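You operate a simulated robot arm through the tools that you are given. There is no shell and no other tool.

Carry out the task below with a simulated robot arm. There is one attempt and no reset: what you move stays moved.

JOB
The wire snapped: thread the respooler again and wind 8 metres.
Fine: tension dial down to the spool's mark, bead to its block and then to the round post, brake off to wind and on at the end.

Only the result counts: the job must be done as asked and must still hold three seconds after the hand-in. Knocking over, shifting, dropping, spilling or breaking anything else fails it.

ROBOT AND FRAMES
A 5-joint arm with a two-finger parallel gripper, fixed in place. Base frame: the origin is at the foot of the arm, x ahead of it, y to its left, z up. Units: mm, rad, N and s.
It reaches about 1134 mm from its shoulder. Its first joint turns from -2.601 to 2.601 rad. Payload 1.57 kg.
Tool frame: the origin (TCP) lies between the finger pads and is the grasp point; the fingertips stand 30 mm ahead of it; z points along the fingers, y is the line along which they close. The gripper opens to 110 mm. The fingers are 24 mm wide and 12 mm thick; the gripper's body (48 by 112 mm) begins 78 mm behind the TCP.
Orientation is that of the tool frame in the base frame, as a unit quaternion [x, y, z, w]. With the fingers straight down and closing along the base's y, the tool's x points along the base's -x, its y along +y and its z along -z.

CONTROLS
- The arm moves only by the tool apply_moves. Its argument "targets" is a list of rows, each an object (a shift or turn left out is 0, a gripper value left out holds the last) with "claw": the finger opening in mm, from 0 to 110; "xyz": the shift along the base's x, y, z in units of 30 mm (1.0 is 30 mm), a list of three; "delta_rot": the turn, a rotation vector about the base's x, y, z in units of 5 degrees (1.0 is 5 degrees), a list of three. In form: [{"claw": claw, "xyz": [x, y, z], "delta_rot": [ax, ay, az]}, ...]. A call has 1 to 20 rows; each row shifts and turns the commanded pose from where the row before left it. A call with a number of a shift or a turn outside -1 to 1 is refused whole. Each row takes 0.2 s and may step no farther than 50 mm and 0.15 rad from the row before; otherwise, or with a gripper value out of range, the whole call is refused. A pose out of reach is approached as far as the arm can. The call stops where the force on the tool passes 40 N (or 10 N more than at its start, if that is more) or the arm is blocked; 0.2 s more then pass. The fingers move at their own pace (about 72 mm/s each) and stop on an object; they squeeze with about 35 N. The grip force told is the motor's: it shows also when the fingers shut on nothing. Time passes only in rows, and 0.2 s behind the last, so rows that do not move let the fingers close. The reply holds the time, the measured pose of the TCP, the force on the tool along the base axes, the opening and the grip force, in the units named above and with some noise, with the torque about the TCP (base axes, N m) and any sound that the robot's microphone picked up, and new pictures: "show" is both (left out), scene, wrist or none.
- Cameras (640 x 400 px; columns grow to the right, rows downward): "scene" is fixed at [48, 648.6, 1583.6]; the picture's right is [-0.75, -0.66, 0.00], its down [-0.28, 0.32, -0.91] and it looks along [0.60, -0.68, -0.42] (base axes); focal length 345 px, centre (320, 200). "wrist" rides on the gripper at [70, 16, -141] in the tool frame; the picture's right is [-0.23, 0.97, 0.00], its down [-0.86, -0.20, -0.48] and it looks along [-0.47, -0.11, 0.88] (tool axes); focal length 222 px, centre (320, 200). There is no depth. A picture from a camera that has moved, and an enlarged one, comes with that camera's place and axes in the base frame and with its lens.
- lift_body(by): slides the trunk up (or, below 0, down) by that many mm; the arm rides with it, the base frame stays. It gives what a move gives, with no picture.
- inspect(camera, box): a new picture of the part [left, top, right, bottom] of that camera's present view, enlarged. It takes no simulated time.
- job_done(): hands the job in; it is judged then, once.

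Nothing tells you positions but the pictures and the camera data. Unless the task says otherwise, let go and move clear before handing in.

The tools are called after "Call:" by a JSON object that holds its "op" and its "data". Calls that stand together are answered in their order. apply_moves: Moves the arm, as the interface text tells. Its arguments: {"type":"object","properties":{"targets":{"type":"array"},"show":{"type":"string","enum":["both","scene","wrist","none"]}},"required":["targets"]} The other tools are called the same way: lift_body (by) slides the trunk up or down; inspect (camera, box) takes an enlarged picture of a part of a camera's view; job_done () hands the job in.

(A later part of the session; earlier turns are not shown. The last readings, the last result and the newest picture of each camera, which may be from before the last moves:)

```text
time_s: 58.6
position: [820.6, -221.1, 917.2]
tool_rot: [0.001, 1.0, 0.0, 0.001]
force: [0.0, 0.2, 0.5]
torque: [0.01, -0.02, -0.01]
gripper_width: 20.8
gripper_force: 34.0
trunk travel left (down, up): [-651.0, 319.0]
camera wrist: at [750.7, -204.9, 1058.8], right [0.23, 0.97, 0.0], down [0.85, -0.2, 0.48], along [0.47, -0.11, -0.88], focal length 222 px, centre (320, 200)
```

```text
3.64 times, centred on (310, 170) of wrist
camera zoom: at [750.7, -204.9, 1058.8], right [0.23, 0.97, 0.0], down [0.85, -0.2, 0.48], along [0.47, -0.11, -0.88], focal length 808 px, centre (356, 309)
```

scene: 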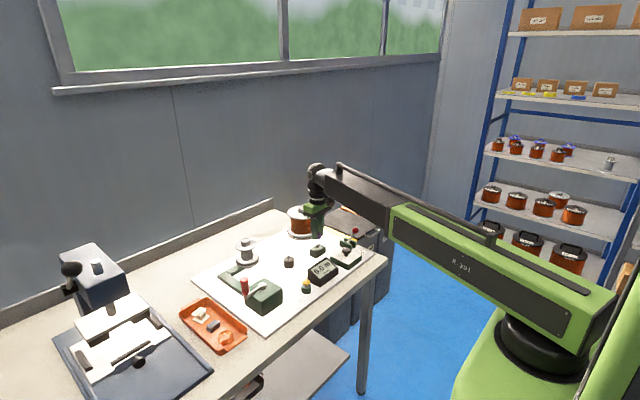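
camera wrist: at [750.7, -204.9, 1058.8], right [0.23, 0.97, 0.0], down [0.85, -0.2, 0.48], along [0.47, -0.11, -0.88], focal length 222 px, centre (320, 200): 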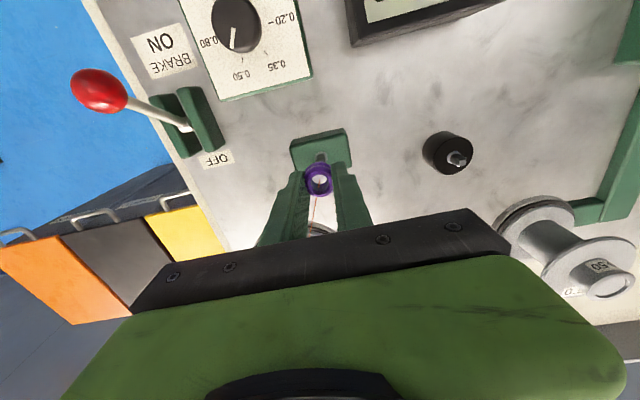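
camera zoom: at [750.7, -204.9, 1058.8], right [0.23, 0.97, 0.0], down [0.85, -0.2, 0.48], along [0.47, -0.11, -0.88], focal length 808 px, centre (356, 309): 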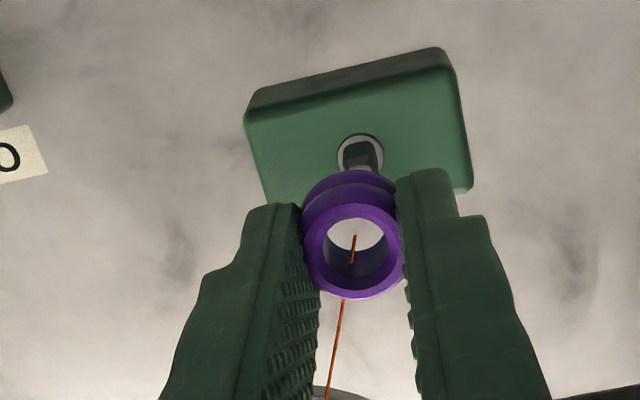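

The wire follows the bead. Moving it over the round post.

Call:
{"op": "apply_moves", "data": {"targets": [{"xyz": [0.2, 0.9, 0]}, {"xyz": [0.2, 0.9, 0]}, {"xyz": [0.2, 0.9, 0]}, {"xyz": [0.2, 0.9, 0]}, {"xyz": [0.19, 0.74, 0]}, {}, {}, {}]}}

Call:
{"op": "inspect", "data": {"camera": "scene", "box": [255, 205, 335, 275]}}

Call:
{"op": "inspect", "data": {"camera": "wrist", "box": [230, 115, 390, 225]}}

```text
time_s: 60.4
position: [849.8, -89.0, 917.8]
tool_rot: [0.0, 1.0, -0.001, 0.001]
force: [0.6, -0.5, -0.7]
torque: [-0.02, 0.02, 0.01]
gripper_width: 20.8
gripper_force: 34.0
trunk travel left (down, up): [-651.0, 319.0]
camera wrist: at [779.9, -73.1, 1058.9], right [0.23, 0.97, 0.0], down [0.85, -0.2, 0.48], along [0.47, -0.11, -0.88], focal length 222 px, centre (320, 200)
```

scene: 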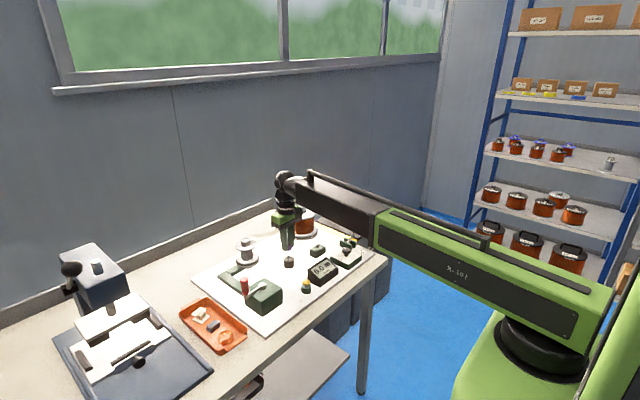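
wrist: 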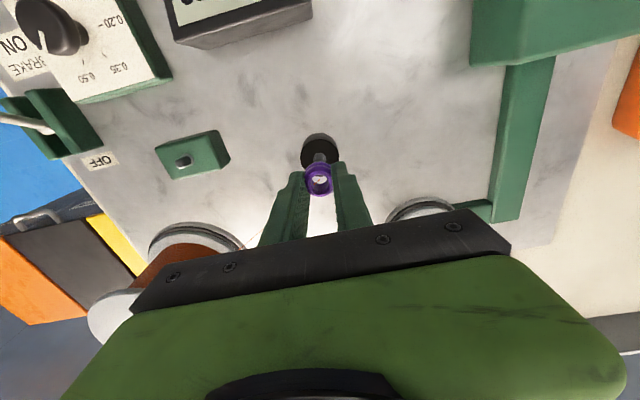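

```text
5.71 times, centred on (295, 240) of scene
camera zoom: at [48.0, 648.6, 1583.6], right [-0.75, -0.66, 0.0], down [-0.28, 0.32, -0.91], along [0.6, -0.68, -0.42], focal length 1971 px, centre (463, -29)
```

zoom: 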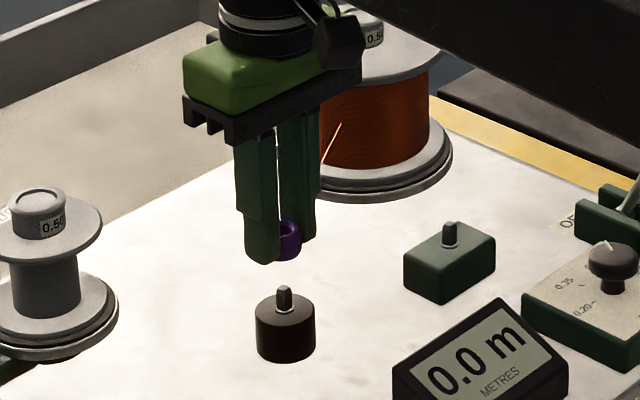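

```text
3.64 times, centred on (310, 170) of wrist
camera zoom: at [779.9, -73.1, 1058.9], right [0.23, 0.97, 0.0], down [0.85, -0.2, 0.48], along [0.47, -0.11, -0.88], focal length 808 px, centre (356, 309)
```

zoom: 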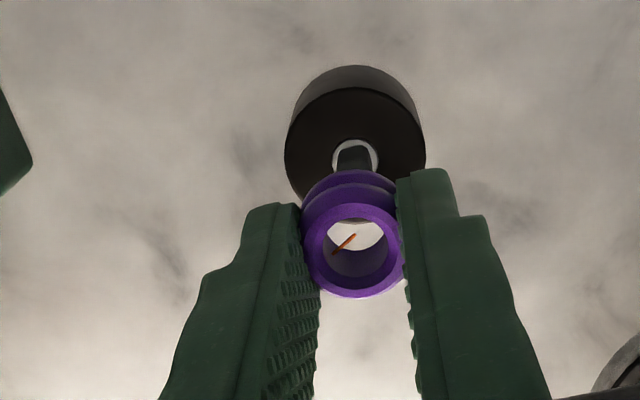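

I'm correcting by (0.4,-1.3) mm to match the original post alignment, then lowering.

Call:
{"op": "apply_moves", "data": {"targets": [{"xyz": [0.013, -0.043, 0]}, {}, {}], "show": "wrist"}}

Call:
{"op": "lift_body", "data": {"by": -25}}

Call:
{"op": "lift_body", "data": {"by": -19}}

Call:
{"op": "apply_moves", "data": {"targets": [{}]}}

Call:
{"op": "inspect", "data": {"camera": "scene", "box": [255, 205, 335, 275]}}

Call:
{"op": "inspect", "data": {"camera": "wrist", "box": [260, 135, 380, 225]}}

```text
time_s: 61.2
position: [850.8, -91.0, 917.8]
tool_rot: [0.001, 1.0, 0.0, 0.0]
force: [0.4, -0.1, 0.2]
torque: [-0.02, 0.03, -0.01]
gripper_width: 20.8
gripper_force: 34.7
trunk travel left (down, up): [-651.0, 319.0]
camera wrist: at [780.6, -75.2, 1058.9], right [0.23, 0.97, 0.0], down [0.85, -0.2, 0.48], along [0.47, -0.11, -0.88], focal length 222 px, centre (320, 200)
```

wrist: 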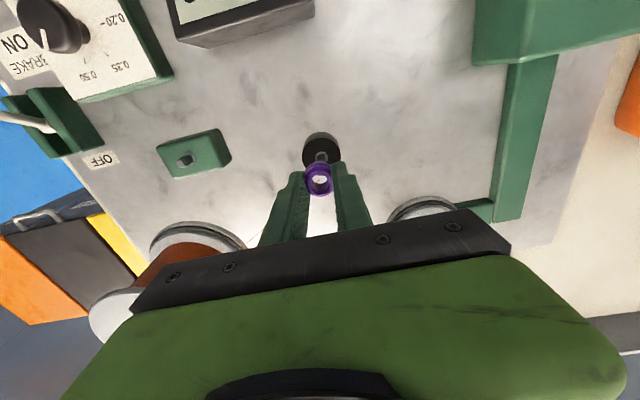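

```text
time_s: 61.9
position: [849.2, -91.4, 892.6]
tool_rot: [0.001, 1.0, 0.0, 0.002]
force: [0.1, -0.5, -0.8]
torque: [0.02, 0.03, -0.02]
gripper_width: 20.7
gripper_force: 34.6
trunk travel left (down, up): [-626.0, 344.0]
```

```text
time_s: 62.6
position: [852.2, -91.0, 874.1]
tool_rot: [0.0, 1.0, 0.0, 0.001]
force: [0.1, -0.5, 1.1]
torque: [-0.01, 0.03, 0.0]
gripper_width: 21.1
gripper_force: 34.4
trunk travel left (down, up): [-607.0, 363.0]
```

```text
time_s: 63.0
position: [851.4, -91.4, 873.3]
tool_rot: [0.001, 1.0, 0.0, 0.0]
force: [-0.9, -0.2, -0.9]
torque: [-0.02, -0.01, 0.02]
gripper_width: 20.7
gripper_force: 34.4
trunk travel left (down, up): [-607.0, 363.0]
camera wrist: at [780.6, -75.1, 1014.8], right [0.23, 0.97, 0.0], down [0.85, -0.2, 0.48], along [0.47, -0.11, -0.88], focal length 222 px, centre (320, 200)
```

scene: 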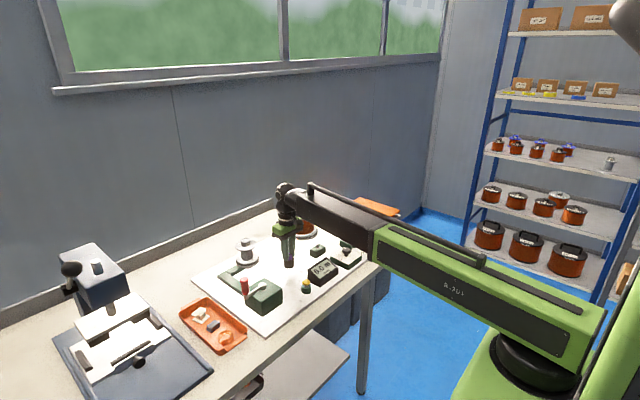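
wrist: 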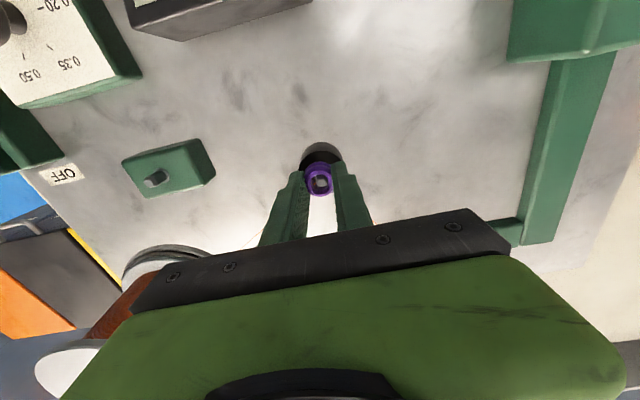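

```text
5.71 times, centred on (295, 240) of scene
camera zoom: at [48.0, 648.6, 1583.6], right [-0.75, -0.66, 0.0], down [-0.28, 0.32, -0.91], along [0.6, -0.68, -0.42], focal length 1971 px, centre (463, -29)
```

zoom: 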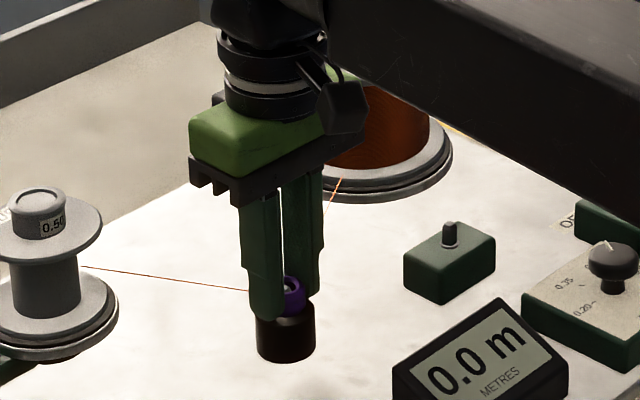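

```text
4.44 times, centred on (320, 180) of wrist
camera zoom: at [780.6, -75.1, 1014.8], right [0.23, 0.97, 0.0], down [0.85, -0.2, 0.48], along [0.47, -0.11, -0.88], focal length 987 px, centre (320, 289)
```

zoom: 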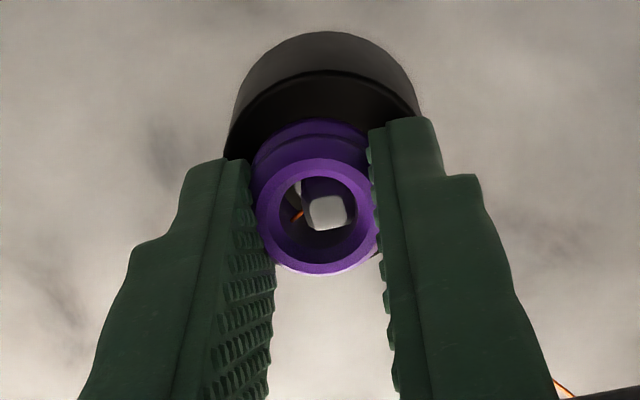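

The wire now runs supply, post, then take-up. I'll set the bead down, open slightly and raise clear.

Call:
{"op": "lift_body", "data": {"by": -1}}

Call:
{"op": "apply_moves", "data": {"targets": [{"claw": 36}, {}, {}, {}], "show": "none"}}

Call:
{"op": "lift_body", "data": {"by": 130}}

Call:
{"op": "apply_moves", "data": {"targets": [{}]}}

Call:
{"op": "inspect", "data": {"camera": "scene", "box": [235, 205, 335, 285]}}

Call:
{"op": "inspect", "data": {"camera": "wrist", "box": [230, 85, 390, 195]}}

```text
time_s: 63.5
position: [851.4, -92.7, 872.3]
tool_rot: [0.001, 1.0, 0.0, 0.002]
force: [1.8, -0.3, 7.8]
torque: [0.21, -0.03, -0.05]
gripper_width: 21.2
gripper_force: 34.1
trunk travel left (down, up): [-606.0, 364.0]
```

```text
time_s: 64.5
position: [849.8, -91.0, 873.6]
tool_rot: [0.001, 1.0, 0.001, 0.0]
force: [0.7, -0.3, 0.3]
torque: [0.04, -0.02, -0.02]
gripper_width: 35.9
gripper_force: 0.0
trunk travel left (down, up): [-606.0, 364.0]
```

```text
time_s: 66.1
position: [850.8, -91.9, 1002.7]
tool_rot: [0.002, 1.0, -0.001, 0.001]
force: [-0.4, -0.5, -1.0]
torque: [0.01, 0.01, -0.02]
gripper_width: 35.9
gripper_force: 0.1
trunk travel left (down, up): [-736.0, 234.0]
```

```text
time_s: 66.5
position: [850.8, -91.9, 1002.3]
tool_rot: [0.001, 1.0, 0.0, 0.0]
force: [0.1, -0.5, 0.6]
torque: [0.03, -0.03, -0.04]
gripper_width: 35.8
gripper_force: 0.0
trunk travel left (down, up): [-736.0, 234.0]
camera wrist: at [780.6, -75.1, 1143.8], right [0.23, 0.97, 0.0], down [0.85, -0.2, 0.48], along [0.47, -0.11, -0.88], focal length 222 px, centre (320, 200)
```

scene: 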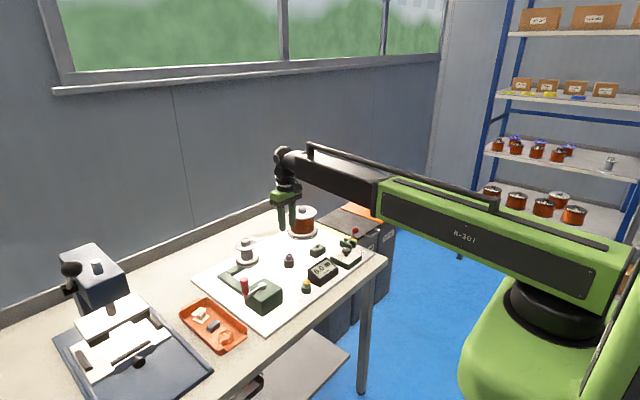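
wrist: 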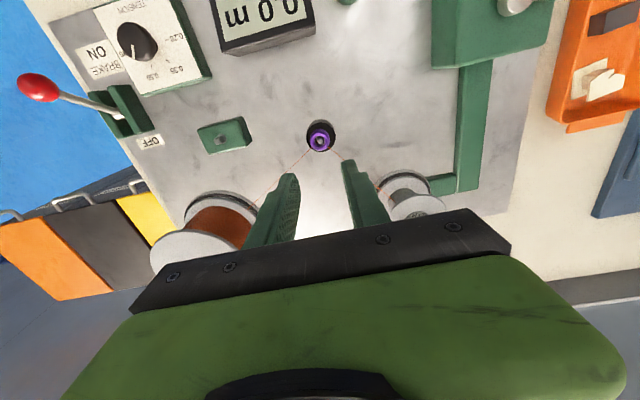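

```text
5.00 times, centred on (285, 245) of scene
camera zoom: at [48.0, 648.6, 1583.6], right [-0.75, -0.66, 0.0], down [-0.28, 0.32, -0.91], along [0.6, -0.68, -0.42], focal length 1724 px, centre (495, -25)
```

zoom: 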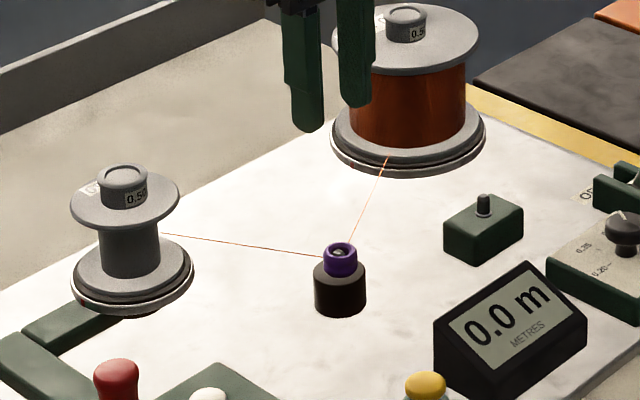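

```text
3.64 times, centred on (310, 140) of wrist
camera zoom: at [780.6, -75.1, 1143.8], right [0.23, 0.97, 0.0], down [0.85, -0.2, 0.48], along [0.47, -0.11, -0.88], focal length 808 px, centre (356, 418)
```

zoom: 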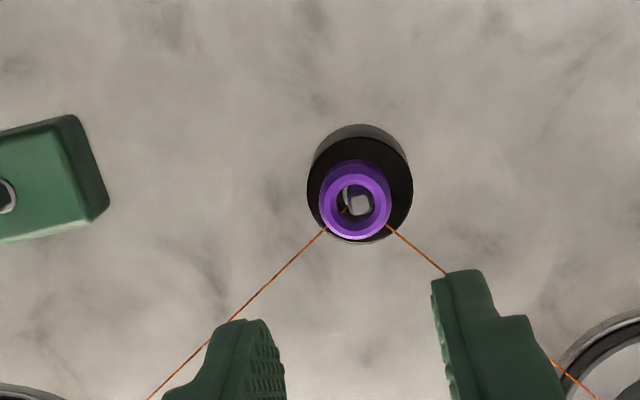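

The threading is in place and the bead is seated. Next comes the brake: I'll close the fingers, stand on the ON (-x) side of the red knob, and push it towards OFF (+x).

Call:
{"op": "apply_moves", "data": {"targets": [{"claw": 0, "xyz": [-0.611, -0.922, 0]}, {"xyz": [-0.611, -0.922, 0]}, {"xyz": [-0.611, -0.922, 0]}, {"xyz": [-0.611, -0.922, 0]}, {"xyz": [-0.611, -0.922, 0]}, {"xyz": [-0.611, -0.922, 0]}, {"xyz": [-0.611, -0.922, 0]}, {"xyz": [-0.611, -0.922, 0]}, {"xyz": [-0.611, -0.922, 0]}, {}]}}

Call:
{"op": "inspect", "data": {"camera": "wrist", "box": [230, 85, 410, 215]}}

Call:
{"op": "inspect", "data": {"camera": "scene", "box": [325, 195, 395, 265]}}

```text
time_s: 68.7
position: [688.8, -343.2, 1003.3]
tool_rot: [0.001, 1.0, 0.0, 0.001]
force: [-0.5, -0.2, -0.1]
torque: [-0.04, -0.01, 0.0]
gripper_width: 0.0
gripper_force: 21.2
trunk travel left (down, up): [-736.0, 234.0]
camera wrist: at [618.5, -324.3, 1143.9], right [0.23, 0.97, 0.0], down [0.85, -0.2, 0.48], along [0.47, -0.11, -0.88], focal length 222 px, centre (320, 200)
```

scene: 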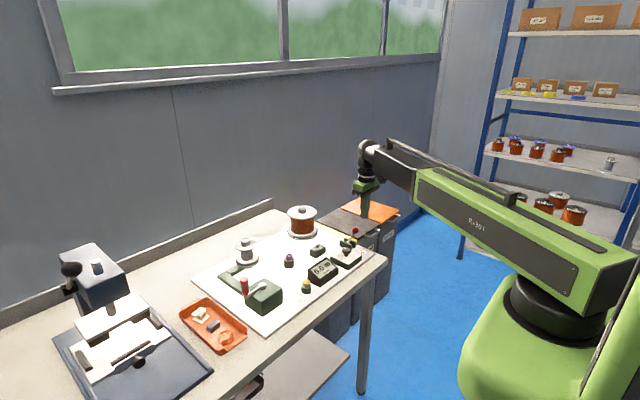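
wrist: 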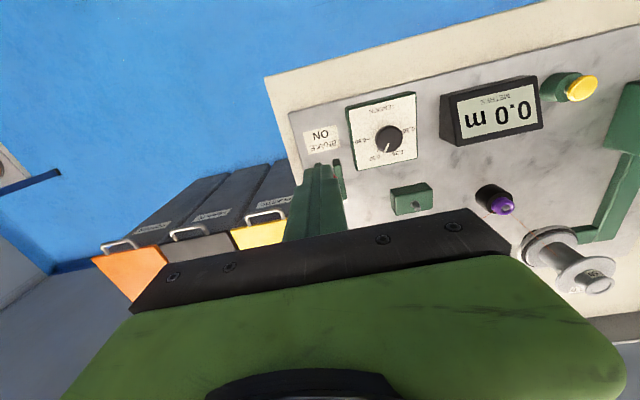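

```text
3.08 times, centred on (320, 150) of wrist
camera zoom: at [618.5, -324.3, 1143.9], right [0.23, 0.97, 0.0], down [0.85, -0.2, 0.48], along [0.47, -0.11, -0.88], focal length 684 px, centre (320, 354)
```

zoom: 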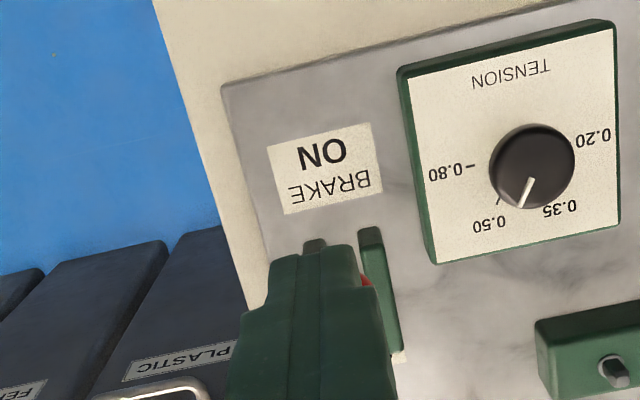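

```text
5.71 times, centred on (360, 230) of scene
camera zoom: at [48.0, 648.6, 1583.6], right [-0.75, -0.66, 0.0], down [-0.28, 0.32, -0.91], along [0.6, -0.68, -0.42], focal length 1971 px, centre (91, 29)
```

zoom: 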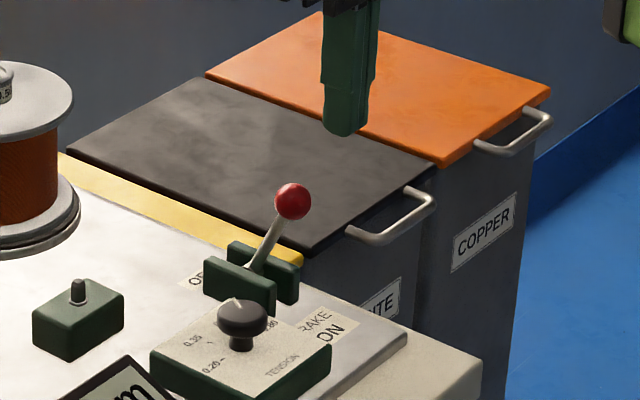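

The finger tip stands about 14 mm on the robot side of the knob. I'll lower to knob height and check the gap.

Call:
{"op": "lift_body", "data": {"by": -88}}

Call:
{"op": "apply_moves", "data": {"targets": [{}]}}

Call:
{"op": "inspect", "data": {"camera": "scene", "box": [325, 205, 395, 265]}}

Call:
{"op": "inspect", "data": {"camera": "wrist", "box": [230, 85, 410, 215]}}

```text
time_s: 69.9
position: [687.9, -340.6, 914.8]
tool_rot: [0.001, 1.0, 0.001, 0.002]
force: [-0.3, -0.4, 0.2]
torque: [-0.04, -0.04, 0.01]
gripper_width: 0.0
gripper_force: 21.2
trunk travel left (down, up): [-648.0, 322.0]
```

```text
time_s: 70.3
position: [689.0, -340.9, 913.7]
tool_rot: [0.001, 1.0, 0.0, 0.001]
force: [-0.3, -0.5, 0.3]
torque: [0.0, -0.02, 0.02]
gripper_width: 0.0
gripper_force: 21.4
trunk travel left (down, up): [-648.0, 322.0]
camera wrist: at [618.6, -324.1, 1055.9], right [0.23, 0.97, 0.0], down [0.85, -0.2, 0.48], along [0.47, -0.11, -0.88], focal length 222 px, centre (320, 200)
```

scene: 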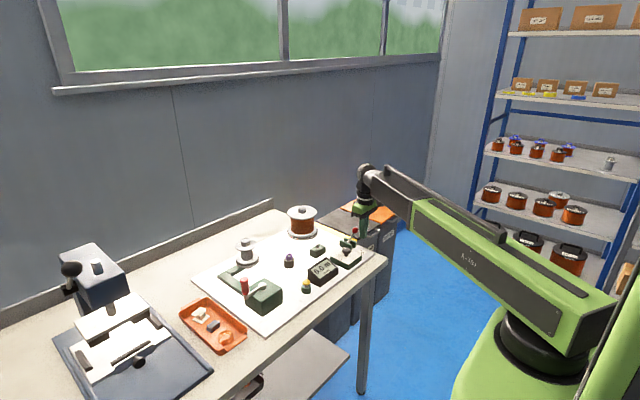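
wrist: 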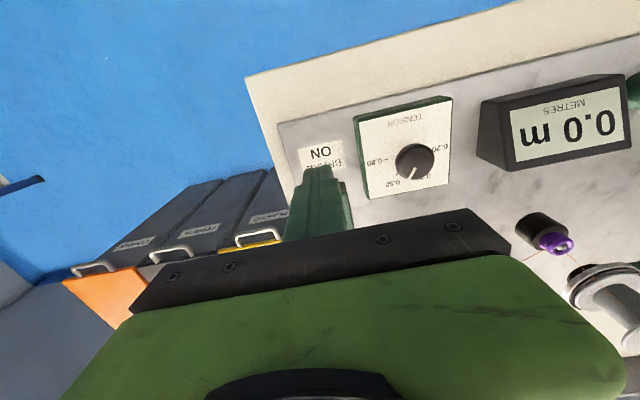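

```text
6.67 times, centred on (360, 235) of scene
camera zoom: at [48.0, 648.6, 1583.6], right [-0.75, -0.66, 0.0], down [-0.28, 0.32, -0.91], along [0.6, -0.68, -0.42], focal length 2299 px, centre (53, -33)
```

zoom: 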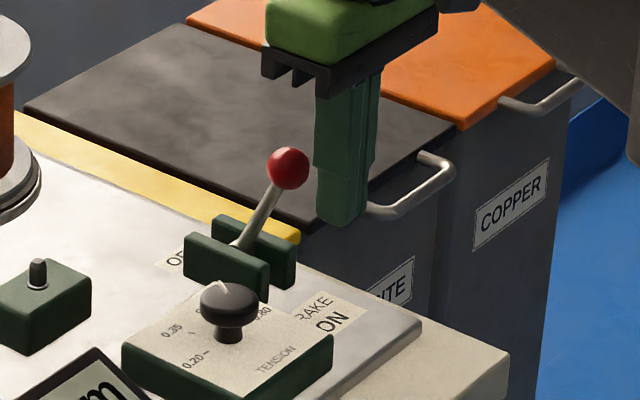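

```text
3.08 times, centred on (320, 150) of wrist
camera zoom: at [618.6, -324.1, 1055.9], right [0.23, 0.97, 0.0], down [0.85, -0.2, 0.48], along [0.47, -0.11, -0.88], focal length 684 px, centre (320, 354)
```

zoom: 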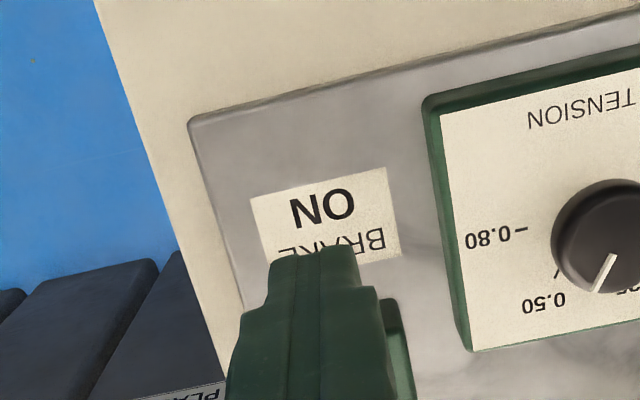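

The finger is right behind the knob. Pushing it towards OFF.

Call:
{"op": "apply_moves", "data": {"targets": [{"xyz": [0.5, 0, 0]}, {"xyz": [0.5, 0, 0]}, {"xyz": [0.5, 0, 0]}, {"xyz": [0.5, 0, 0]}]}}

Call:
{"op": "inspect", "data": {"camera": "scene", "box": [325, 205, 395, 265]}}

```text
time_s: 71.3
position: [750.5, -340.8, 914.4]
tool_rot: [0.001, 1.0, 0.0, 0.002]
force: [0.6, 0.3, 0.3]
torque: [0.02, 0.0, 0.01]
gripper_width: 0.1
gripper_force: 21.3
trunk travel left (down, up): [-648.0, 322.0]
camera wrist: at [679.7, -324.2, 1055.8], right [0.23, 0.97, 0.0], down [0.85, -0.2, 0.48], along [0.47, -0.11, -0.88], focal length 222 px, centre (320, 200)
```

scene: 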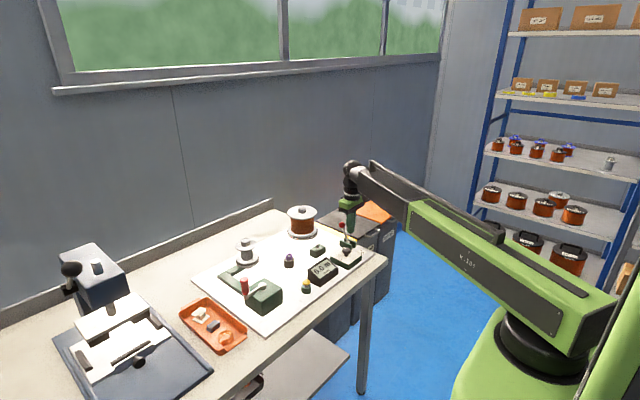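
wrist: 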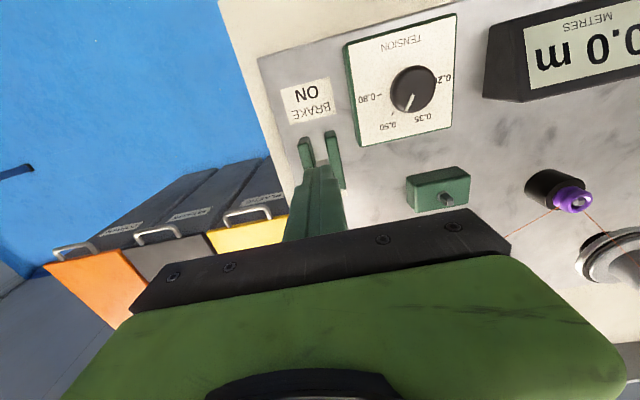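

```text
6.67 times, centred on (360, 235) of scene
camera zoom: at [48.0, 648.6, 1583.6], right [-0.75, -0.66, 0.0], down [-0.28, 0.32, -0.91], along [0.6, -0.68, -0.42], focal length 2299 px, centre (53, -33)
```

zoom: 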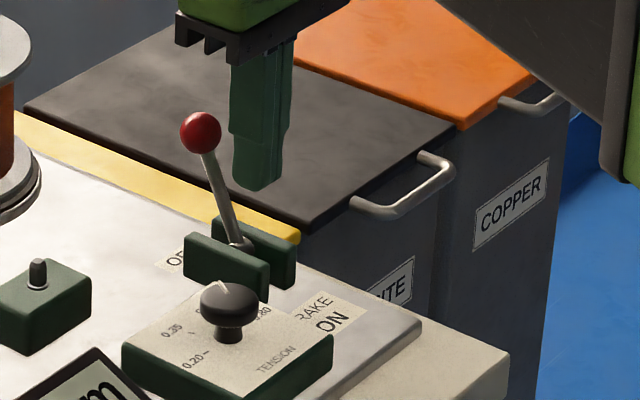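

The lever has snapped over to OFF, with the knob now near x≈792. Next I'll raise and move to view the crank.

Call:
{"op": "lift_body", "data": {"by": 125}}

Call:
{"op": "apply_moves", "data": {"targets": [{"claw": 110, "xyz": [-0.1, 1, 0]}, {"xyz": [-0.1, 1, 0]}, {"xyz": [-0.1, 1, 0]}, {"xyz": [-0.1, 1, 0]}, {"xyz": [-0.1, 1, 0]}, {"xyz": [-0.1, 1, 0]}, {"xyz": [-0.1, 1, 0]}, {"xyz": [0, 1, 0]}, {"xyz": [0, 1, 0]}, {"xyz": [0, 1, 0]}, {"xyz": [0, 1, 0]}, {"xyz": [0, 1, 0]}, {"xyz": [0, 1, 0]}, {"xyz": [0, 1, 0]}, {"xyz": [0, 1, 0]}, {"xyz": [0, 0.6, 0]}, {}]}}

Call:
{"op": "inspect", "data": {"camera": "wrist", "box": [230, 85, 410, 215]}}

Call:
{"op": "inspect", "data": {"camera": "scene", "box": [205, 225, 305, 305]}}

```text
time_s: 72.8
position: [749.5, -339.8, 1040.0]
tool_rot: [0.001, 1.0, 0.0, 0.001]
force: [0.5, 0.1, 1.0]
torque: [-0.02, 0.0, 0.0]
gripper_width: 0.1
gripper_force: 21.0
trunk travel left (down, up): [-773.0, 197.0]
```

```text
time_s: 76.4
position: [728.1, 127.3, 1040.4]
tool_rot: [0.001, 1.0, 0.0, 0.001]
force: [1.1, 0.5, -0.4]
torque: [-0.01, 0.01, -0.03]
gripper_width: 110.2
gripper_force: 0.0
trunk travel left (down, up): [-773.0, 197.0]
camera wrist: at [657.6, 143.8, 1180.9], right [0.23, 0.97, 0.0], down [0.85, -0.2, 0.48], along [0.47, -0.11, -0.88], focal length 222 px, centre (320, 200)
```

scene: 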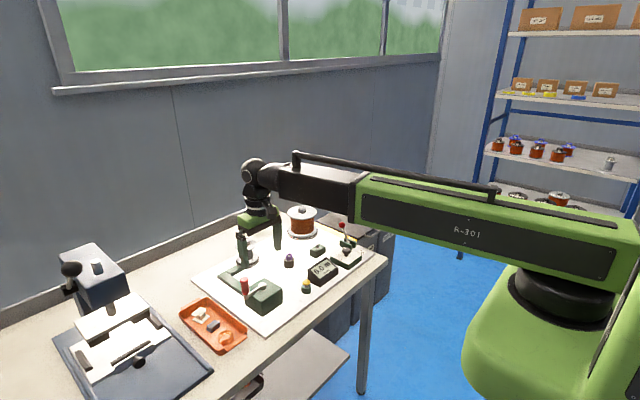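
wrist: 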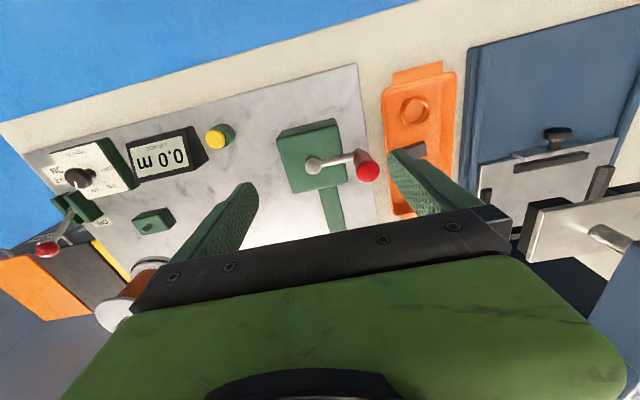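

```text
3.08 times, centred on (320, 150) of wrist
camera zoom: at [657.6, 143.8, 1180.9], right [0.23, 0.97, 0.0], down [0.85, -0.2, 0.48], along [0.47, -0.11, -0.88], focal length 684 px, centre (320, 354)
```

zoom: 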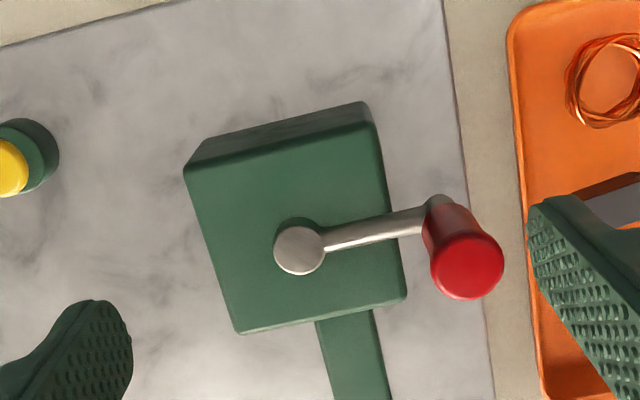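

```text
5.00 times, centred on (255, 265) of scene
camera zoom: at [48.0, 648.6, 1583.6], right [-0.75, -0.66, 0.0], down [-0.28, 0.32, -0.91], along [0.6, -0.68, -0.42], focal length 1724 px, centre (645, -125)
```

zoom: 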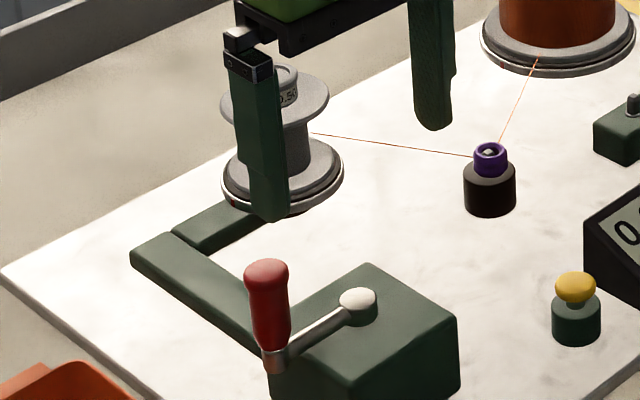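

The crank hub is near (760,110) and the handle is vertical near (759,175), z 876–947. To get the radius accurately, I'll place the camera straight above the hub.

Call:
{"op": "apply_moves", "data": {"targets": [{"xyz": [0.85, -0.28, 0]}, {"xyz": [0.85, -0.28, 0]}, {"xyz": [0.85, -0.28, 0]}, {"xyz": [0.86, -0.28, 0]}, {}, {}], "show": "wrist"}}

Call:
{"op": "inspect", "data": {"camera": "wrist", "box": [270, 30, 430, 130]}}

```text
time_s: 77.8
position: [830.8, 92.9, 1039.3]
tool_rot: [0.001, 1.0, 0.0, 0.001]
force: [0.1, 0.2, -0.4]
torque: [0.0, -0.01, -0.01]
gripper_width: 109.8
gripper_force: 0.1
trunk travel left (down, up): [-773.0, 197.0]
camera wrist: at [759.4, 108.9, 1180.8], right [0.23, 0.97, 0.0], down [0.85, -0.2, 0.48], along [0.47, -0.11, -0.88], focal length 222 px, centre (320, 200)
```

wrist: 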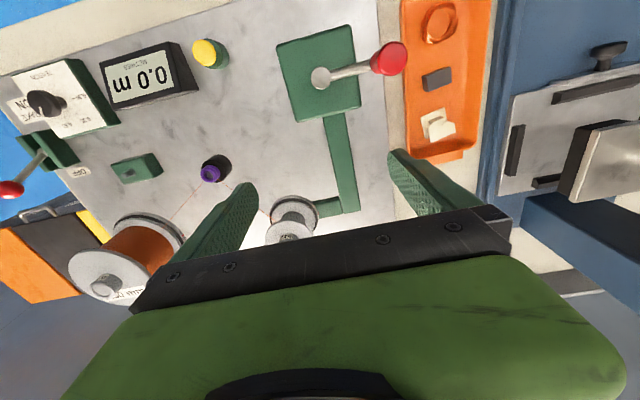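

```text
4.00 times, centred on (350, 80) of wrist
camera zoom: at [759.4, 108.9, 1180.8], right [0.23, 0.97, 0.0], down [0.85, -0.2, 0.48], along [0.47, -0.11, -0.88], focal length 888 px, centre (200, 680)
```

zoom: 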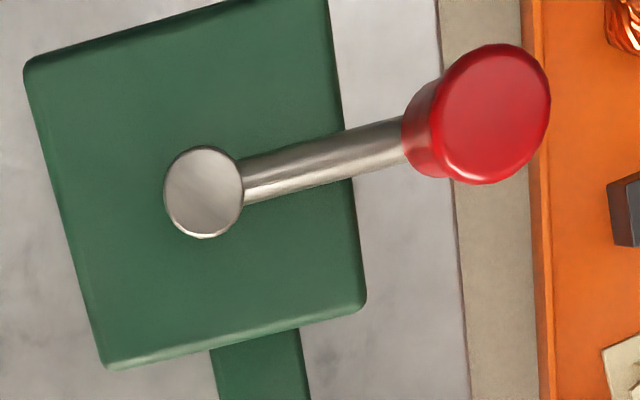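

Hub at (760,110), radius 65, handle at (760,175) and about 26 mm thick. I'm moving over the handle and lowering around it.

Call:
{"op": "apply_moves", "data": {"targets": [{"claw": 64, "xyz": [-0.77, 0.91, 0]}, {"xyz": [-0.77, 0.91, 0]}, {"xyz": [-0.773, 0.917, 0]}, {}, {}, {}], "show": "wrist"}}

Call:
{"op": "lift_body", "data": {"by": -50}}

Call:
{"op": "apply_moves", "data": {"targets": [{}]}}

Call:
{"op": "inspect", "data": {"camera": "scene", "box": [205, 225, 305, 305]}}

Call:
{"op": "inspect", "data": {"camera": "wrist", "box": [230, 85, 410, 215]}}

```text
time_s: 79.2
position: [762.7, 177.4, 1039.7]
tool_rot: [0.001, 1.0, -0.001, 0.001]
force: [-0.3, -0.1, 0.1]
torque: [-0.01, -0.02, 0.04]
gripper_width: 63.9
gripper_force: 0.0
trunk travel left (down, up): [-773.0, 197.0]
camera wrist: at [692.7, 194.1, 1180.9], right [0.23, 0.97, 0.0], down [0.85, -0.2, 0.48], along [0.47, -0.11, -0.88], focal length 222 px, centre (320, 200)
```

wrist: 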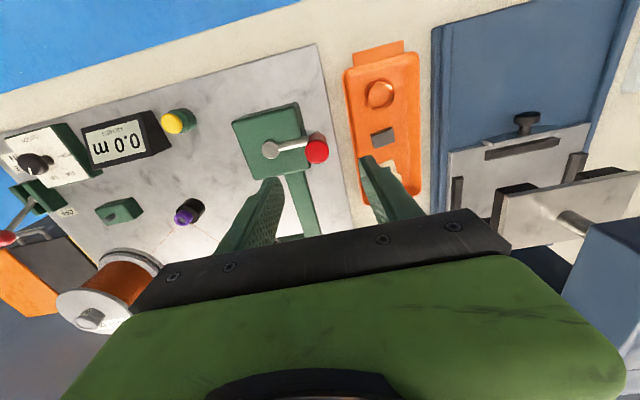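

```text
time_s: 80.2
position: [763.4, 177.5, 991.1]
tool_rot: [0.001, 1.0, 0.0, 0.001]
force: [-1.1, -0.5, 0.7]
torque: [0.01, 0.01, 0.01]
gripper_width: 64.0
gripper_force: 0.0
trunk travel left (down, up): [-723.0, 247.0]
```

```text
time_s: 80.5
position: [762.7, 176.7, 989.3]
tool_rot: [0.0, 1.0, 0.0, 0.001]
force: [-0.3, -0.4, 0.6]
torque: [0.0, -0.01, 0.0]
gripper_width: 64.0
gripper_force: 0.1
trunk travel left (down, up): [-723.0, 247.0]
camera wrist: at [692.7, 193.9, 1130.9], right [0.23, 0.97, 0.0], down [0.85, -0.2, 0.48], along [0.47, -0.11, -0.88], focal length 222 px, centre (320, 200)
```

scene: 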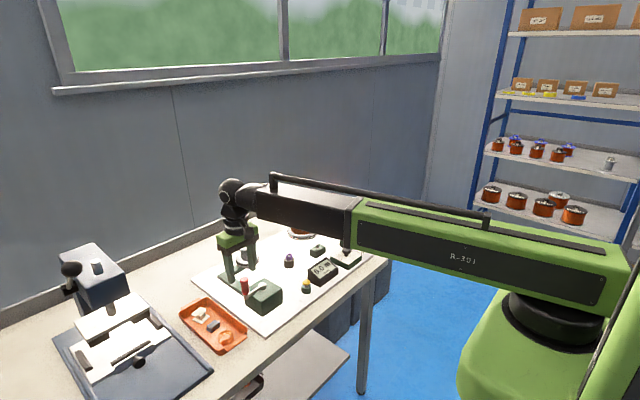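
wrist: 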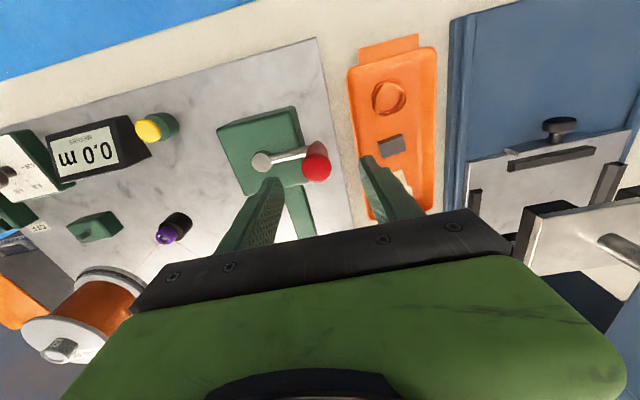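

```text
5.00 times, centred on (255, 265) of scene
camera zoom: at [48.0, 648.6, 1583.6], right [-0.75, -0.66, 0.0], down [-0.28, 0.32, -0.91], along [0.6, -0.68, -0.42], focal length 1724 px, centre (645, -125)
```

zoom: 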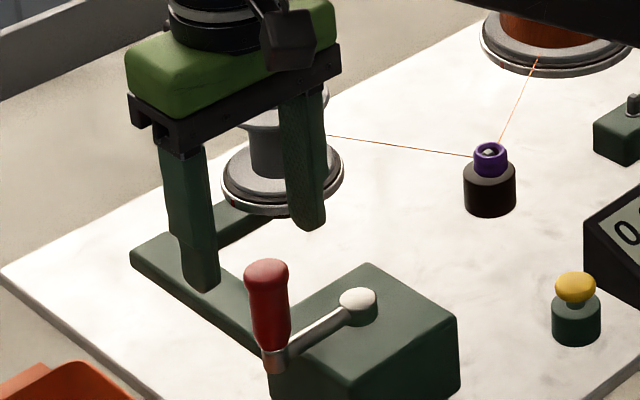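

```text
3.08 times, centred on (320, 150) of wrist
camera zoom: at [692.7, 193.9, 1130.9], right [0.23, 0.97, 0.0], down [0.85, -0.2, 0.48], along [0.47, -0.11, -0.88], focal length 684 px, centre (320, 354)
```

zoom: 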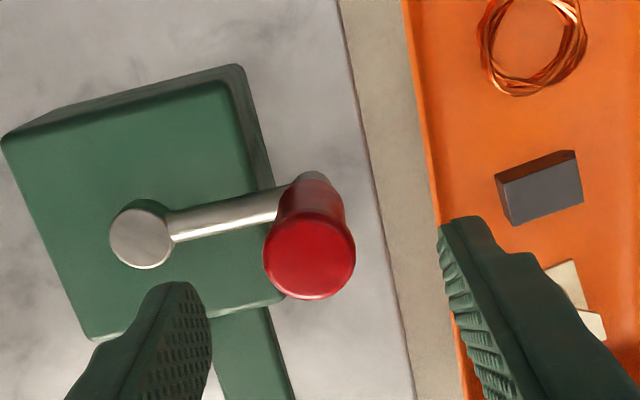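

Call:
{"op": "apply_moves", "data": {"targets": [{"xyz": [-0.075, -0.1, 0]}, {}, {}], "show": "wrist"}}

Call:
{"op": "lift_body", "data": {"by": -52}}

Call:
{"op": "apply_moves", "data": {"targets": [{"claw": 40}, {"claw": 15}, {}, {}, {}]}}

Call:
{"op": "inspect", "data": {"camera": "scene", "box": [205, 225, 305, 305]}}

Call:
{"op": "inspect", "data": {"camera": "wrist", "box": [230, 85, 410, 215]}}

```text
time_s: 81.3
position: [761.3, 174.1, 989.4]
tool_rot: [0.001, 1.0, 0.0, 0.0]
force: [-0.4, 1.0, 0.3]
torque: [0.0, -0.03, 0.03]
gripper_width: 64.2
gripper_force: 0.0
trunk travel left (down, up): [-723.0, 247.0]
camera wrist: at [691.0, 191.3, 1130.9], right [0.23, 0.97, 0.0], down [0.85, -0.2, 0.48], along [0.47, -0.11, -0.88], focal length 222 px, centre (320, 200)
```

wrist: 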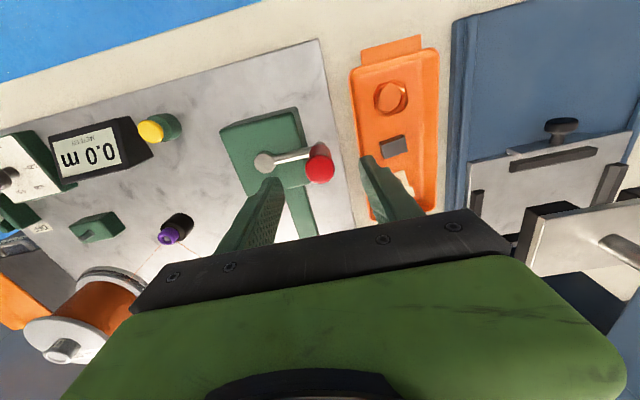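

```text
time_s: 82.3
position: [760.7, 174.8, 937.8]
tool_rot: [0.001, 1.0, 0.001, 0.001]
force: [0.3, -0.1, -0.3]
torque: [0.0, 0.01, 0.02]
gripper_width: 63.9
gripper_force: 0.0
trunk travel left (down, up): [-671.0, 299.0]
```

```text
time_s: 83.5
position: [761.4, 175.2, 937.1]
tool_rot: [0.0, 1.0, 0.0, 0.001]
force: [0.0, 2.8, 1.2]
torque: [0.04, 0.01, 0.0]
gripper_width: 26.0
gripper_force: 37.2
trunk travel left (down, up): [-671.0, 299.0]
camera wrist: at [690.9, 191.6, 1078.9], right [0.23, 0.97, 0.0], down [0.85, -0.2, 0.48], along [0.47, -0.11, -0.88], focal length 222 px, centre (320, 200)
```

scene: 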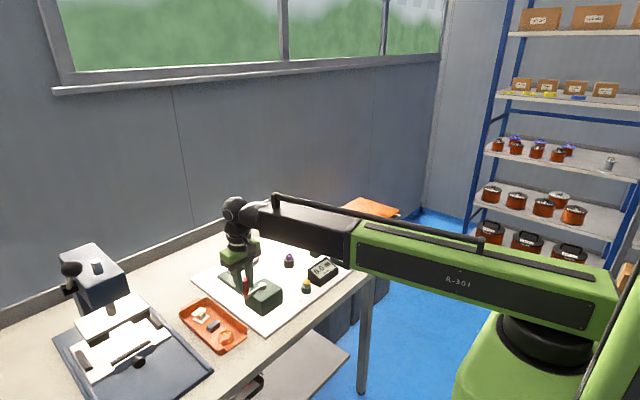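
wrist: 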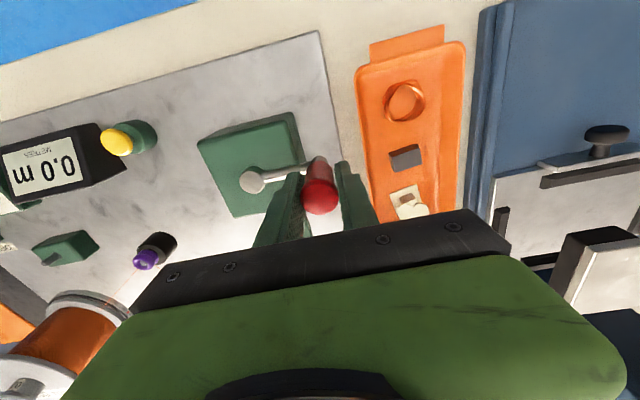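

```text
5.00 times, centred on (255, 265) of scene
camera zoom: at [48.0, 648.6, 1583.6], right [-0.75, -0.66, 0.0], down [-0.28, 0.32, -0.91], along [0.6, -0.68, -0.42], focal length 1724 px, centre (645, -125)
```

zoom: 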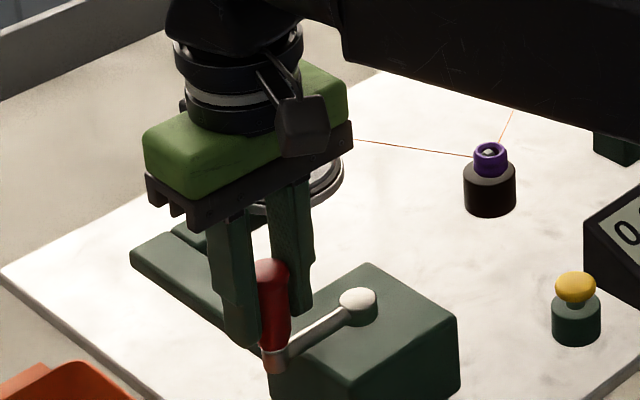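

```text
3.08 times, centred on (320, 150) of wrist
camera zoom: at [690.9, 191.6, 1078.9], right [0.23, 0.97, 0.0], down [0.85, -0.2, 0.48], along [0.47, -0.11, -0.88], focal length 684 px, centre (320, 354)
```

zoom: 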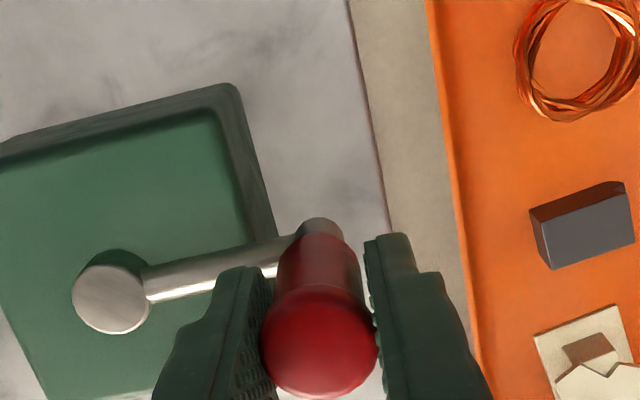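

The handle is gripped at 26 mm. I'll try a quarter turn clockwise and watch the counter, force and sound.

Call:
{"op": "apply_moves", "data": {"targets": [{"xyz": [0.829, -0.165, 0]}, {"xyz": [0.703, -0.47, 0]}, {"xyz": [0.47, -0.703, 0]}, {"xyz": [0.165, -0.829, 0]}]}}

Call:
{"op": "inspect", "data": {"camera": "scene", "box": [205, 215, 345, 305]}}

```text
time_s: 84.5
position: [827.1, 108.2, 937.7]
tool_rot: [0.002, 1.0, -0.001, 0.003]
force: [21.6, -3.2, 18.2]
torque: [-0.1, 0.27, 0.0]
gripper_width: 26.0
gripper_force: 37.6
trunk travel left (down, up): [-671.0, 299.0]
camera wrist: at [755.7, 124.4, 1078.5], right [0.23, 0.97, 0.0], down [0.85, -0.2, 0.48], along [0.47, -0.11, -0.88], focal length 222 px, centre (320, 200)
```

scene: 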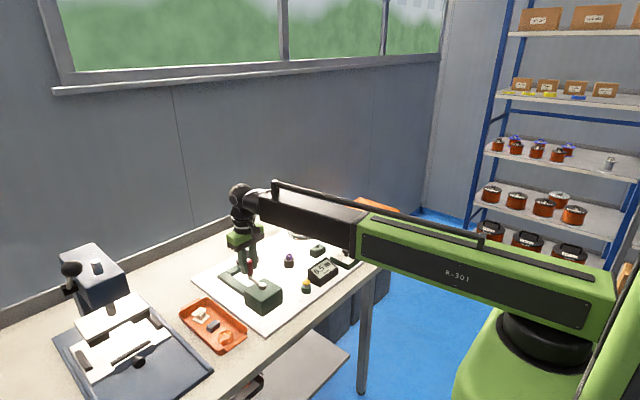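
wrist: 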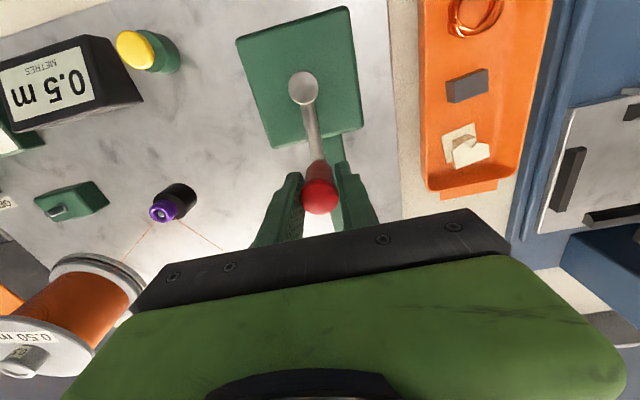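

```text
4.44 times, centred on (275, 260) of scene
camera zoom: at [48.0, 648.6, 1583.6], right [-0.75, -0.66, 0.0], down [-0.28, 0.32, -0.91], along [0.6, -0.68, -0.42], focal length 1533 px, centre (520, -67)
```

zoom: 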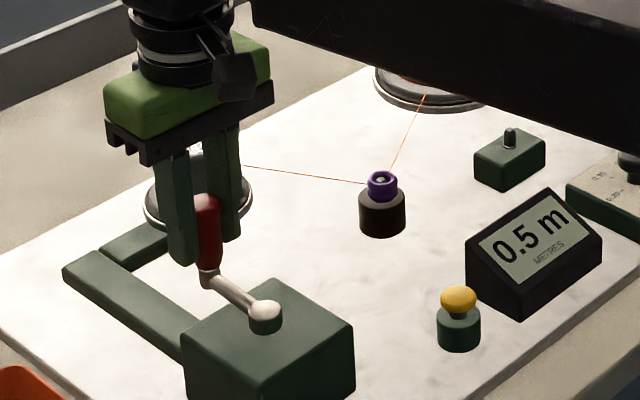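

A quarter turn clockwise gives +0.5 m, so about 4 turns give 8 m. Continuing with half a turn.

Call:
{"op": "apply_moves", "data": {"targets": [{"xyz": [-0.165, -0.829, 0]}, {"xyz": [-0.47, -0.703, 0]}, {"xyz": [-0.703, -0.47, 0]}, {"xyz": [-0.829, -0.165, 0]}, {"xyz": [-0.829, 0.165, 0]}, {"xyz": [-0.703, 0.47, 0]}, {"xyz": [-0.47, 0.703, 0]}, {"xyz": [-0.165, 0.829, 0]}]}}

Call:
{"op": "inspect", "data": {"camera": "scene", "box": [205, 215, 345, 305]}}

```text
time_s: 86.3
position: [694.6, 108.8, 937.2]
tool_rot: [0.001, 1.0, -0.001, 0.0]
force: [-1.3, 2.8, -10.9]
torque: [0.08, -0.02, 0.02]
gripper_width: 26.0
gripper_force: 36.5
trunk travel left (down, up): [-671.0, 299.0]
camera wrist: at [625.2, 126.6, 1078.4], right [0.23, 0.97, 0.0], down [0.85, -0.2, 0.48], along [0.47, -0.11, -0.88], focal length 222 px, centre (320, 200)
```

scene: 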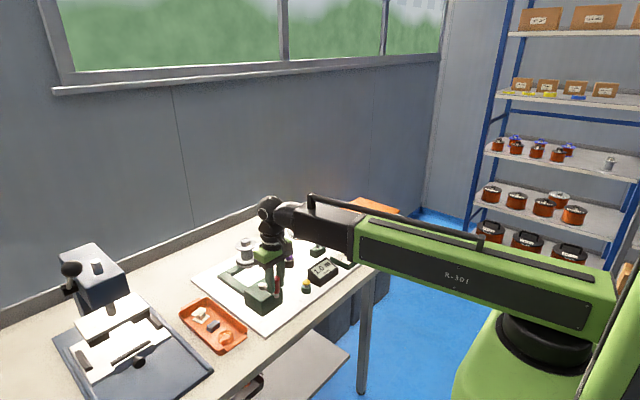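
wrist: 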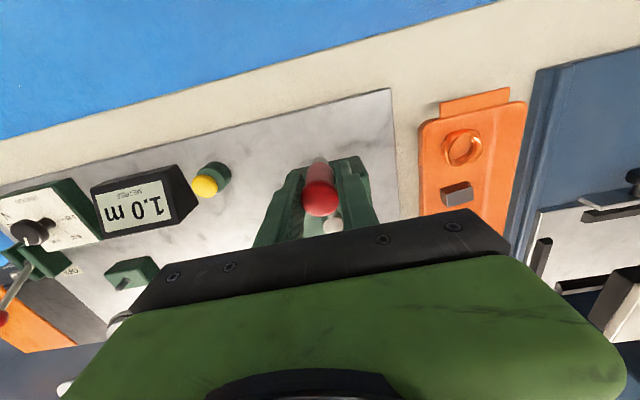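

```text
4.44 times, centred on (275, 260) of scene
camera zoom: at [48.0, 648.6, 1583.6], right [-0.75, -0.66, 0.0], down [-0.28, 0.32, -0.91], along [0.6, -0.68, -0.42], focal length 1533 px, centre (520, -67)
```

zoom: 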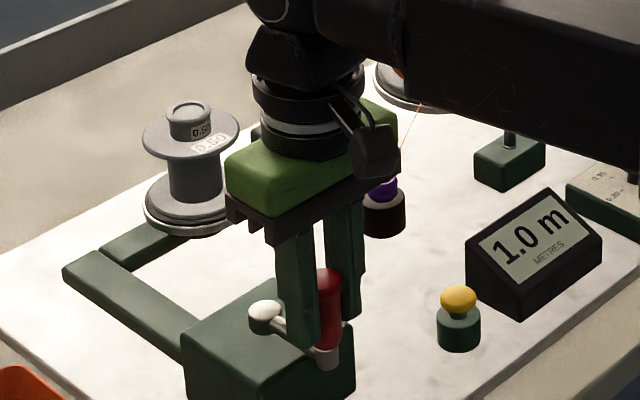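

The counter reads 1.0 m after three quarters of a turn. I'll check whether it lags by waiting a moment, and check that the wire is still in place.

Call:
{"op": "apply_moves", "data": {"targets": [{}, {}, {}], "show": "wrist"}}

Call:
{"op": "inspect", "data": {"camera": "scene", "box": [205, 215, 345, 305]}}

Call:
{"op": "inspect", "data": {"camera": "wrist", "box": [80, 150, 240, 290]}}

```text
time_s: 87.1
position: [694.4, 108.3, 936.9]
tool_rot: [0.001, 1.0, 0.0, 0.0]
force: [-10.1, 0.0, -20.0]
torque: [0.01, 0.08, 0.02]
gripper_width: 25.9
gripper_force: 37.0
trunk travel left (down, up): [-671.0, 299.0]
camera wrist: at [625.2, 125.0, 1078.5], right [0.23, 0.97, 0.0], down [0.85, -0.2, 0.48], along [0.47, -0.11, -0.88], focal length 222 px, centre (320, 200)
```

wrist: 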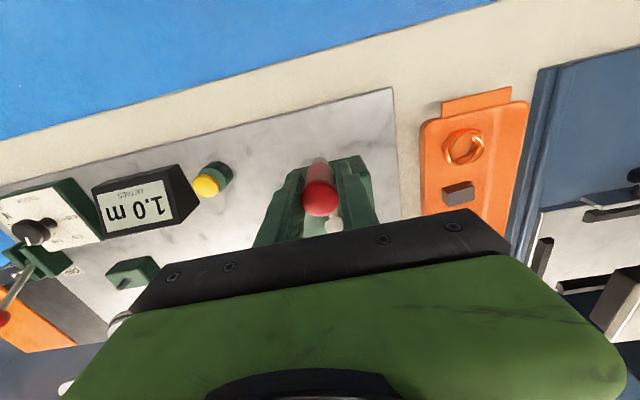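

```text
4.44 times, centred on (275, 260) of scene
camera zoom: at [48.0, 648.6, 1583.6], right [-0.75, -0.66, 0.0], down [-0.28, 0.32, -0.91], along [0.6, -0.68, -0.42], focal length 1533 px, centre (520, -67)
```

zoom: 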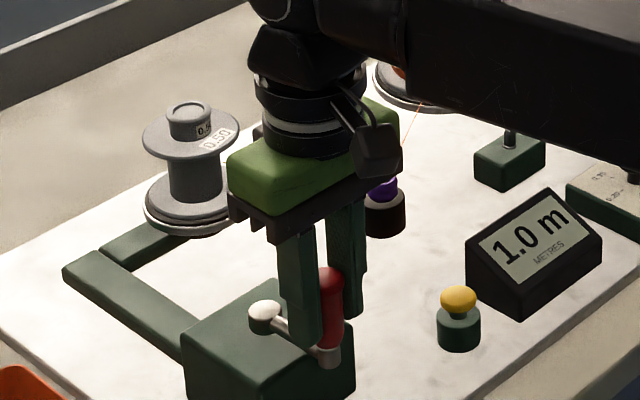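

```text
2.86 times, centred on (160, 220) of wrist
camera zoom: at [625.2, 125.0, 1078.5], right [0.23, 0.97, 0.0], down [0.85, -0.2, 0.48], along [0.47, -0.11, -0.88], focal length 635 px, centre (777, 143)
```

zoom: 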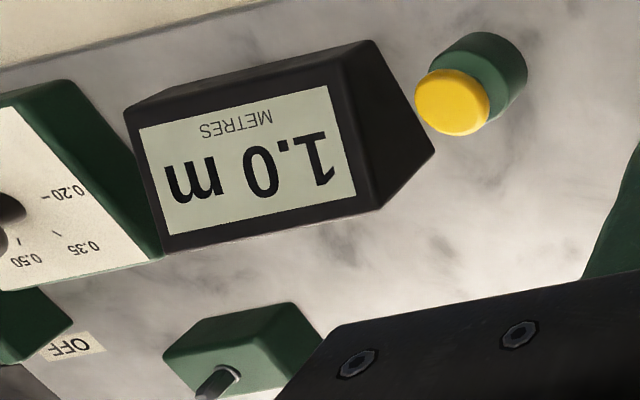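

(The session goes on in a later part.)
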